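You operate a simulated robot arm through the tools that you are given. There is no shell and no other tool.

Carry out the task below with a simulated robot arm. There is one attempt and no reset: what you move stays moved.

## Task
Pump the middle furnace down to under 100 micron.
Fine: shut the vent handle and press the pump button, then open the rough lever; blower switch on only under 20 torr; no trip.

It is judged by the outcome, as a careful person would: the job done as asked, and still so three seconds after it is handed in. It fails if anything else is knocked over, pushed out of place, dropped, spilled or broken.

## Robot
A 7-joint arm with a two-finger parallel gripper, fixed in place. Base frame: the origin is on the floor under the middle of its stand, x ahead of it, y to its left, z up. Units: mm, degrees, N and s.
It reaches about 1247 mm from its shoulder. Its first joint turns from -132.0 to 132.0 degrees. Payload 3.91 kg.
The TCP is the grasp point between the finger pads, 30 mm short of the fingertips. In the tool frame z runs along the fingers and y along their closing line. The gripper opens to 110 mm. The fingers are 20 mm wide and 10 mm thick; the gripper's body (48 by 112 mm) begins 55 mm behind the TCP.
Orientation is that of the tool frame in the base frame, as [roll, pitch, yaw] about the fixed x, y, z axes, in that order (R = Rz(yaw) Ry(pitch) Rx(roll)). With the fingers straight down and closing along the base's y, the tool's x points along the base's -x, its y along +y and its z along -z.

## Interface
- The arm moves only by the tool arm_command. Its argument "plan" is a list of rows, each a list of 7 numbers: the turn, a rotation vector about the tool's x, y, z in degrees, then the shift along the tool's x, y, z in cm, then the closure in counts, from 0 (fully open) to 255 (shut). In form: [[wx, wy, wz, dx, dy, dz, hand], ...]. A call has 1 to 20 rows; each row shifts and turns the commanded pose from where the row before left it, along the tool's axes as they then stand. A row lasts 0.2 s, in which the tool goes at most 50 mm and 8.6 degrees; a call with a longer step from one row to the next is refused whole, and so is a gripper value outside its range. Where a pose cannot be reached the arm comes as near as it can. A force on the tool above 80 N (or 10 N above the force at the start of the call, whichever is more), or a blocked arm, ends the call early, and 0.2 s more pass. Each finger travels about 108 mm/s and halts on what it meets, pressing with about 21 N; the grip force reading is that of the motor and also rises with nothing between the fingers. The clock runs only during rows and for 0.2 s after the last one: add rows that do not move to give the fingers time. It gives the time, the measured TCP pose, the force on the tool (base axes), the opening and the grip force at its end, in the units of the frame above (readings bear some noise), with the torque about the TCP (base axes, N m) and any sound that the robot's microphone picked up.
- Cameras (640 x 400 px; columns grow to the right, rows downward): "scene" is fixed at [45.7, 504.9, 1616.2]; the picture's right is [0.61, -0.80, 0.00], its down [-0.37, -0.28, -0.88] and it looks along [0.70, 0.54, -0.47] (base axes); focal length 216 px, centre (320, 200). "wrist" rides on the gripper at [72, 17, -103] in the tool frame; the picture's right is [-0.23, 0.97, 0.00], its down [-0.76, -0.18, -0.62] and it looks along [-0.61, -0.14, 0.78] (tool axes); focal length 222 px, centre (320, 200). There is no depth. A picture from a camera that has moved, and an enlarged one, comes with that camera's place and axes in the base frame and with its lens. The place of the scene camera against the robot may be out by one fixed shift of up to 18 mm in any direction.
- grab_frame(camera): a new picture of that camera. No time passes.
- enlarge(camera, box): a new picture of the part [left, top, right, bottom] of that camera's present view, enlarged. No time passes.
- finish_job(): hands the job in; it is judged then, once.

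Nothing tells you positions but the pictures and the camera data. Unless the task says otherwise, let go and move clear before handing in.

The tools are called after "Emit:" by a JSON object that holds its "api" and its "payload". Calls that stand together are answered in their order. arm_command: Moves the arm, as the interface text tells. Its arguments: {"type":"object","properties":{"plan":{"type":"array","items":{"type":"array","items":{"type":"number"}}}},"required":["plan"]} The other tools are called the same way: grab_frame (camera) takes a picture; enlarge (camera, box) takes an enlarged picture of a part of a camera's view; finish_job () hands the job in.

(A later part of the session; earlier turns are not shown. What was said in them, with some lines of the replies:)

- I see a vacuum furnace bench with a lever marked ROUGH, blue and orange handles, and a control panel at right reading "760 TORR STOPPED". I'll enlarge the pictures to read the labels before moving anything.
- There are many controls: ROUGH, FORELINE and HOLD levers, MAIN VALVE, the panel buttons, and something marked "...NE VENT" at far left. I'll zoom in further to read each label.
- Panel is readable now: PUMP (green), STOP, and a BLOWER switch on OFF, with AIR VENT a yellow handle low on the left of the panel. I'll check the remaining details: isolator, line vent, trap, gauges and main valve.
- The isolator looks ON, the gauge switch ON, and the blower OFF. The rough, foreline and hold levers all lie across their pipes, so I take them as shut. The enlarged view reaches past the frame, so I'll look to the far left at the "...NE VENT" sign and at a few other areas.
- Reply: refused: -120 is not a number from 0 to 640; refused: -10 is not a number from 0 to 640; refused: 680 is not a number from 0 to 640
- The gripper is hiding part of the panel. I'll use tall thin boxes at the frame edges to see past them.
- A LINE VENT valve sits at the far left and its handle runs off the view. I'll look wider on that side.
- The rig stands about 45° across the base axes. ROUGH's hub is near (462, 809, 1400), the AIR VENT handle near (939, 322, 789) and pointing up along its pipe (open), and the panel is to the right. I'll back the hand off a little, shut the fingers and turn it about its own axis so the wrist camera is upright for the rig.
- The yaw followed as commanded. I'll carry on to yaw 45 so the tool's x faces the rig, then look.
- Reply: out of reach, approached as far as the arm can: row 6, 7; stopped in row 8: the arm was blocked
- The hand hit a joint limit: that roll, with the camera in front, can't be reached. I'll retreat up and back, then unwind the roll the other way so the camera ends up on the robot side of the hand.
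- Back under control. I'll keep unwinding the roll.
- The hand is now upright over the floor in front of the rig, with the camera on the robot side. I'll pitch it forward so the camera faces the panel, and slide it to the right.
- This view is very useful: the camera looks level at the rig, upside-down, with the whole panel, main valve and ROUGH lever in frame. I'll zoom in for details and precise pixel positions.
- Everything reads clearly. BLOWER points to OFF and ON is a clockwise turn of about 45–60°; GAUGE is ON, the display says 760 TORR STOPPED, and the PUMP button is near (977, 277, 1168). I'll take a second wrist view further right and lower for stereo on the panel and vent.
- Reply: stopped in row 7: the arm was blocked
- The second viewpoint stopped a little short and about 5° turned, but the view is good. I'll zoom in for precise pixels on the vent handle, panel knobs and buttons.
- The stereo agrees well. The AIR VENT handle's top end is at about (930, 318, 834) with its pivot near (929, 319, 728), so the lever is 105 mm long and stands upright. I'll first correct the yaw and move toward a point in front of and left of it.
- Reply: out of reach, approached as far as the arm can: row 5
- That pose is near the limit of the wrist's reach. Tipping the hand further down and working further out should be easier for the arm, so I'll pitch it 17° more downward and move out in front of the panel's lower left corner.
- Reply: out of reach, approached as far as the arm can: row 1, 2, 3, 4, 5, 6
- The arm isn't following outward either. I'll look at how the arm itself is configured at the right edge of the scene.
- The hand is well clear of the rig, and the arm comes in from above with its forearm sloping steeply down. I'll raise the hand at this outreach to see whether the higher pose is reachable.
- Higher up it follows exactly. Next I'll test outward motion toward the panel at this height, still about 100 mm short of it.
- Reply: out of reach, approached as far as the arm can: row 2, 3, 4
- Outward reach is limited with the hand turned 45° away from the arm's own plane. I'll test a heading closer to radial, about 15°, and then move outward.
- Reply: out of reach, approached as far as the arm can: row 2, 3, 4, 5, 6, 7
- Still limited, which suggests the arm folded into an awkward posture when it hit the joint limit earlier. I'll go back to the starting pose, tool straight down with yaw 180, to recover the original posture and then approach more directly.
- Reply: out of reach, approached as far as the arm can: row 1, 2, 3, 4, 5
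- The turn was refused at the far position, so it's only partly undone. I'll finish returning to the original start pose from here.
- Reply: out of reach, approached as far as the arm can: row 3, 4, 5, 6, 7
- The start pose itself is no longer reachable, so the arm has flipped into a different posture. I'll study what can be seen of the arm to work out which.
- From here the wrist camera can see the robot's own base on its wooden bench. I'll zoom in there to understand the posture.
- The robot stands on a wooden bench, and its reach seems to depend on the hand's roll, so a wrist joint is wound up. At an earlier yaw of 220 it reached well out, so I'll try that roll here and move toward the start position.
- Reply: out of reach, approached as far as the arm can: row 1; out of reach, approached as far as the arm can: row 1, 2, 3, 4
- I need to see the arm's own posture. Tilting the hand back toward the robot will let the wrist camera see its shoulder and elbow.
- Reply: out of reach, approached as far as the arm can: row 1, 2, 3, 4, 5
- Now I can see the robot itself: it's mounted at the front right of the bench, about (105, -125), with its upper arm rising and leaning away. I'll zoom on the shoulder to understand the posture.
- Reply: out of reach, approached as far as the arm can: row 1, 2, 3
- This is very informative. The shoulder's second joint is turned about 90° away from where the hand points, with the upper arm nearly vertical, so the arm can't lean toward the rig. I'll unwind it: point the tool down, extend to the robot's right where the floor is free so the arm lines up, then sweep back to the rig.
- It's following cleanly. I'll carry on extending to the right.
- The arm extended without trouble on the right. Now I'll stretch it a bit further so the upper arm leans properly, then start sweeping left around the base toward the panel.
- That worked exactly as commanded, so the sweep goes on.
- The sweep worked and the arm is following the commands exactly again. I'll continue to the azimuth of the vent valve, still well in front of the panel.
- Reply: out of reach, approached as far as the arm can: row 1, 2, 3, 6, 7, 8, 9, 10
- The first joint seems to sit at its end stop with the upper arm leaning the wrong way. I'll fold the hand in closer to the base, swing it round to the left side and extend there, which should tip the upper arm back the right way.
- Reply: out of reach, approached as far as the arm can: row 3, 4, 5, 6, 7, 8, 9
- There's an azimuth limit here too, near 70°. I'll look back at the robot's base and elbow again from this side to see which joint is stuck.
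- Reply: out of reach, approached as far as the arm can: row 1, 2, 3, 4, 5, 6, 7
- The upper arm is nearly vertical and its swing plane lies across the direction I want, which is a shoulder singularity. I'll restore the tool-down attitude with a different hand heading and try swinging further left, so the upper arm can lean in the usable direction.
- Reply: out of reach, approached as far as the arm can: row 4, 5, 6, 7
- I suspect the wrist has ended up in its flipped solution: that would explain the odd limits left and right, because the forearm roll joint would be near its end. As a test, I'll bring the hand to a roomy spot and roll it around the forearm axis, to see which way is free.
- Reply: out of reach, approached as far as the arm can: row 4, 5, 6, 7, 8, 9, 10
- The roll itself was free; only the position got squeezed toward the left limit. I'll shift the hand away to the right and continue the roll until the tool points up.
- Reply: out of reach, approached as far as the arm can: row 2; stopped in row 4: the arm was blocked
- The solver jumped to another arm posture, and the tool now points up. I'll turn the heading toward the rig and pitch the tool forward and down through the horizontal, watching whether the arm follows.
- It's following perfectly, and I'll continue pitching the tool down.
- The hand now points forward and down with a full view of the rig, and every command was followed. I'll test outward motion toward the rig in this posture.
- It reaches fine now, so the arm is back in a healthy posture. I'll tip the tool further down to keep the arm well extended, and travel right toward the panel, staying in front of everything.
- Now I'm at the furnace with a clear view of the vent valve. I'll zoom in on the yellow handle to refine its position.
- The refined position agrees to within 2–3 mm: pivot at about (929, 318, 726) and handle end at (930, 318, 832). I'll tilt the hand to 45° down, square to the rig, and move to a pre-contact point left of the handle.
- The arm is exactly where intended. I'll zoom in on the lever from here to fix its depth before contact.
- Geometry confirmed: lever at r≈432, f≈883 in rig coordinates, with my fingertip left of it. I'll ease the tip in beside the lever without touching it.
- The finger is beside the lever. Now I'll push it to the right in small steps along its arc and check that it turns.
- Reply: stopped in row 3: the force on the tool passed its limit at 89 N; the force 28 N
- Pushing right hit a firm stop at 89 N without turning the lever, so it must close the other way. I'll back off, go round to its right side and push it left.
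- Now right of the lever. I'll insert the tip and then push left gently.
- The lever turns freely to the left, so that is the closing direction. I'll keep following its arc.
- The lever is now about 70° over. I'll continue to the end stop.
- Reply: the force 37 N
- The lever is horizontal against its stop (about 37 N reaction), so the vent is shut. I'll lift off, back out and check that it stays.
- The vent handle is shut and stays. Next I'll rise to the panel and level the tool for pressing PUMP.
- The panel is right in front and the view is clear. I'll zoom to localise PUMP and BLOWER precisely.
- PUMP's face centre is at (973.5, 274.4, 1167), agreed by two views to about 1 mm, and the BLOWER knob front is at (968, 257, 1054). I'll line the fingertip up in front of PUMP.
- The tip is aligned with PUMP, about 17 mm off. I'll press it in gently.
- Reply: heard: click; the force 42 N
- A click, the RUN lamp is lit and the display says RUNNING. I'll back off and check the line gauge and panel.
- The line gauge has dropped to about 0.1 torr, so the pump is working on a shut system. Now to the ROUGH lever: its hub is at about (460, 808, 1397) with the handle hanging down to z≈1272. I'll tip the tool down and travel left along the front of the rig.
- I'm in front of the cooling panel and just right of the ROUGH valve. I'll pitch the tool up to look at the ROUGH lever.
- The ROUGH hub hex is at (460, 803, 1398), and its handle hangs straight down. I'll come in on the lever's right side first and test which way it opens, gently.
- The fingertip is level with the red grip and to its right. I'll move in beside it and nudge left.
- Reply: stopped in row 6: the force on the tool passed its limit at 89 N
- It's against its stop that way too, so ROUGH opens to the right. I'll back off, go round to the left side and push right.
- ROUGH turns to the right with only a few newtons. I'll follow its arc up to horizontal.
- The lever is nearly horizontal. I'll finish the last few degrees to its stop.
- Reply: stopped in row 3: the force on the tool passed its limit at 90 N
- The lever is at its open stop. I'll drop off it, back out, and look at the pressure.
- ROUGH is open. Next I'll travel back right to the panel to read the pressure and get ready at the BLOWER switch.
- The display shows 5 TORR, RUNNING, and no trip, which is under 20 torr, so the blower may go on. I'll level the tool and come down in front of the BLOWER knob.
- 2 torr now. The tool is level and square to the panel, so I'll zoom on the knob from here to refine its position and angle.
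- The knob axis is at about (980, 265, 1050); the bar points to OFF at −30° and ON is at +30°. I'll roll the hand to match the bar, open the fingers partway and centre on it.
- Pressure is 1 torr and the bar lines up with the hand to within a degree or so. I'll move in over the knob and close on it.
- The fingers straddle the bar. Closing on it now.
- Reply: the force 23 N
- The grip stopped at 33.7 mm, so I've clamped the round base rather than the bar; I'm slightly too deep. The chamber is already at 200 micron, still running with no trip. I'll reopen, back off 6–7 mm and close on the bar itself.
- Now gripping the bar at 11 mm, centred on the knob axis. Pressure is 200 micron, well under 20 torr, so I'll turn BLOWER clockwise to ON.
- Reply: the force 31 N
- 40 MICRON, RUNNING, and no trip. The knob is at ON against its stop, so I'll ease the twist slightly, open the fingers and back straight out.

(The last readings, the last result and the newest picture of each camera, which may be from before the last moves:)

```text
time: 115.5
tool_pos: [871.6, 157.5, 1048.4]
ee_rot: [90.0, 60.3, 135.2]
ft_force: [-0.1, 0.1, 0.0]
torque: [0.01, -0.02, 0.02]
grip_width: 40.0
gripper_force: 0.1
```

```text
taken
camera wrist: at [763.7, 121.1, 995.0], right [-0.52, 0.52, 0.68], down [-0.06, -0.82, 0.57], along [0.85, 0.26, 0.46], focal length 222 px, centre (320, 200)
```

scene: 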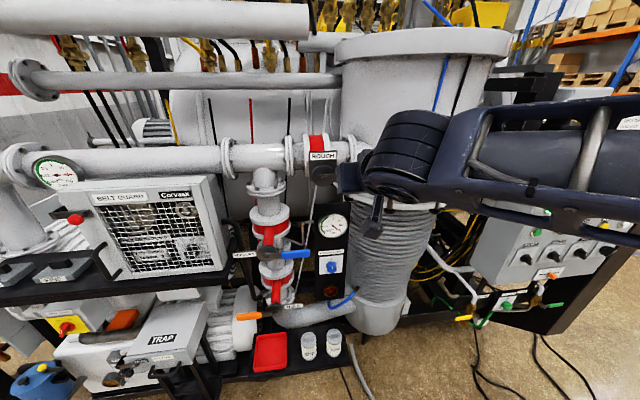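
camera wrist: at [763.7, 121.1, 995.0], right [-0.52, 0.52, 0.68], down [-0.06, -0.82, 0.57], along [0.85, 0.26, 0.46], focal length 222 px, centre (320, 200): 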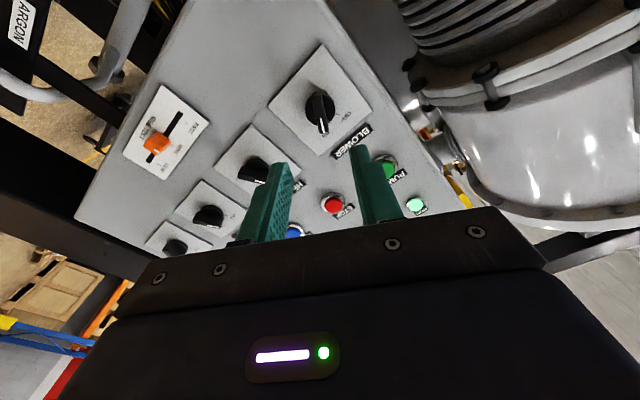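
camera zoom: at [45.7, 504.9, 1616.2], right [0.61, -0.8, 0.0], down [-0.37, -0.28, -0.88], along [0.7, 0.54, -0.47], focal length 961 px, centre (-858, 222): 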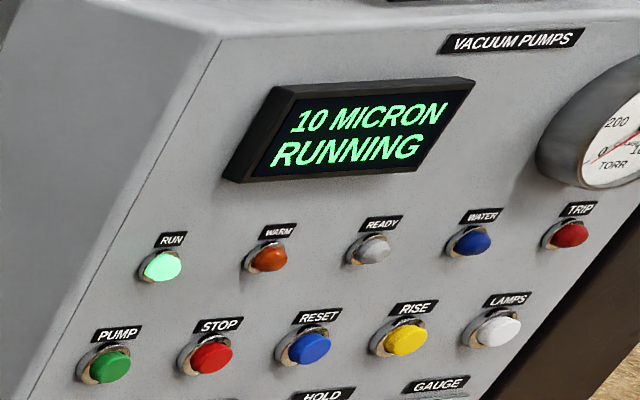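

10 MICRON, RUNNING, no trip, with BLOWER pointing to ON. I'll back further away and do a final check of every control I touched, plus the neighbouring ones.

Emit:
{"api": "arm_command", "payload": {"plan": [[0, 0, 0, 0, 0, -3.5, 162], [0, 0, 0, 0, 0, -3.5, 162], [0, 0, 0, 0, 0, 0, 162], [0, 0, 0, 0, 0, 0, 162], [0, 0, 0, 0, 0, 0, 162], [0, 0, 0, 0, 0, 0, 162], [0, 0, 0, 0, 0, 0, 162], [0, 0, 0, 0, 0, 0, 162]]}}

Emit:
{"api": "grab_frame", "payload": {"camera": "scene"}}

Emit:
{"api": "enlarge", "payload": {"camera": "scene", "box": [530, 150, 640, 240]}}

Emit:
{"api": "enlarge", "payload": {"camera": "scene", "box": [280, 120, 400, 300]}}

Emit:
{"api": "enlarge", "payload": {"camera": "scene", "box": [450, 260, 570, 335]}}

Emit:
{"api": "enlarge", "payload": {"camera": "scene", "box": [590, 150, 640, 270]}}

```text
time: 117.2
tool_pos: [824.6, 108.7, 1049.7]
ee_rot: [90.0, 60.2, 135.3]
ft_force: [0.2, 0.6, 0.3]
torque: [0.02, 0.02, -0.04]
grip_width: 40.2
gripper_force: 0.0
```

```text
taken
```

scene: 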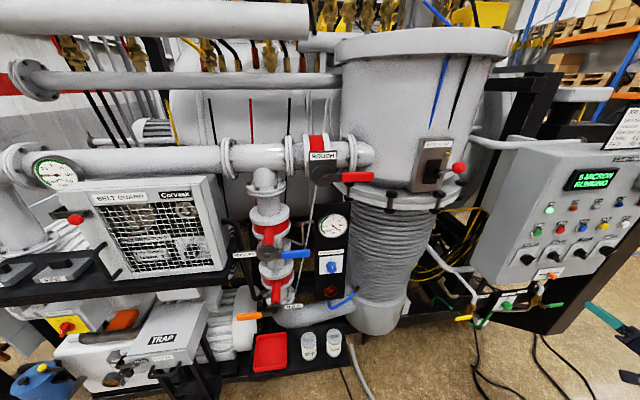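

```text
4.44 times, centred on (585, 195) of scene
camera zoom: at [45.7, 504.9, 1616.2], right [0.61, -0.8, 0.0], down [-0.37, -0.28, -0.88], along [0.7, 0.54, -0.47], focal length 961 px, centre (-858, 222)
```

zoom: 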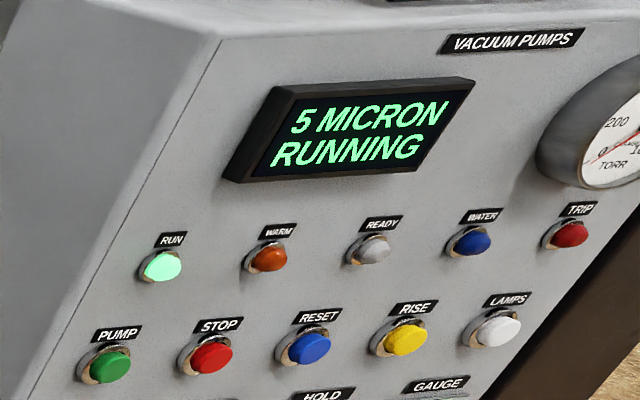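

```text
2.22 times, centred on (340, 210) of scene
camera zoom: at [45.7, 504.9, 1616.2], right [0.61, -0.8, 0.0], down [-0.37, -0.28, -0.88], along [0.7, 0.54, -0.47], focal length 480 px, centre (276, 178)
```

zoom: 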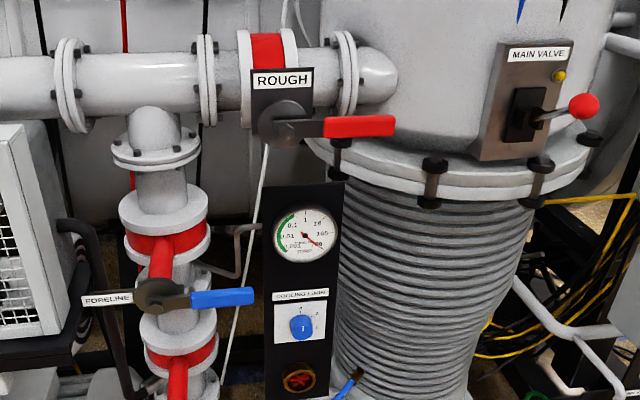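

```text
5.33 times, centred on (510, 298) of scene
camera zoom: at [45.7, 504.9, 1616.2], right [0.61, -0.8, 0.0], down [-0.37, -0.28, -0.88], along [0.7, 0.54, -0.47], focal length 1153 px, centre (-693, -320)
```

zoom: 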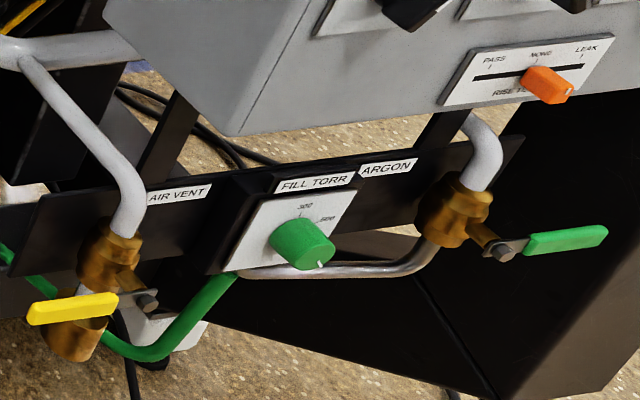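

```text
3.33 times, centred on (615, 210) of scene
camera zoom: at [45.7, 504.9, 1616.2], right [0.61, -0.8, 0.0], down [-0.37, -0.28, -0.88], along [0.7, 0.54, -0.47], focal length 721 px, centre (-663, 167)
```

zoom: 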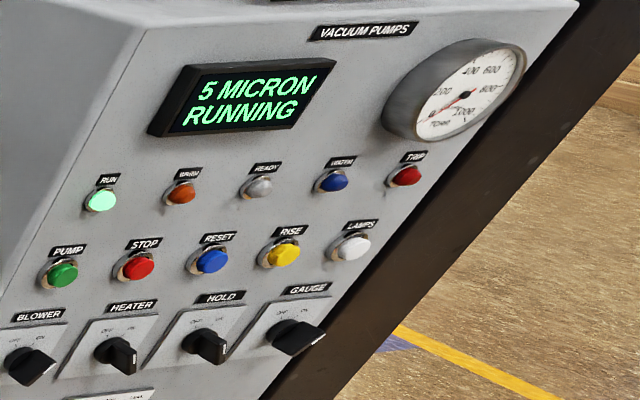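

The display reads 5 MICRON and RUNNING, steady, and the TRIP lamp is off. The vent is shut, ROUGH is open, BLOWER is on, every other control is as it was, and the hand is clear, so I'm handing the job in.

Emit:
{"api": "finish_job", "payload": {}}

```text
The job is handed in.
```

The middle furnace is pumped down: the panel read 5 micron and RUNNING when I handed the job in, well under the 100 micron you asked for. The TRIP lamp never came on in any check.

- **Vent:** the AIR VENT handle is shut against its stop.
- **Pump:** I pressed PUMP after shutting the vent. The RUN lamp lit and the line gauge fell to about 0.1 torr.
- **Rough:** the ROUGH lever is fully open. The chamber fell from 760 torr to 5 torr by the time I was back at the panel.
- **Blower:** I switched it on at 200 micron, far below the 20 torr limit.

Two things happened along the way. I pushed both the vent handle and the ROUGH lever the wrong way first, against their stops at about 90 N, before turning them the right way. The arm also got stuck in awkward postures early on, and I had to swing it around in open space to free it. I saw nothing displaced or damaged. In the last pictures the other controls looked as they were at the start, and the hand is clear of the rig.
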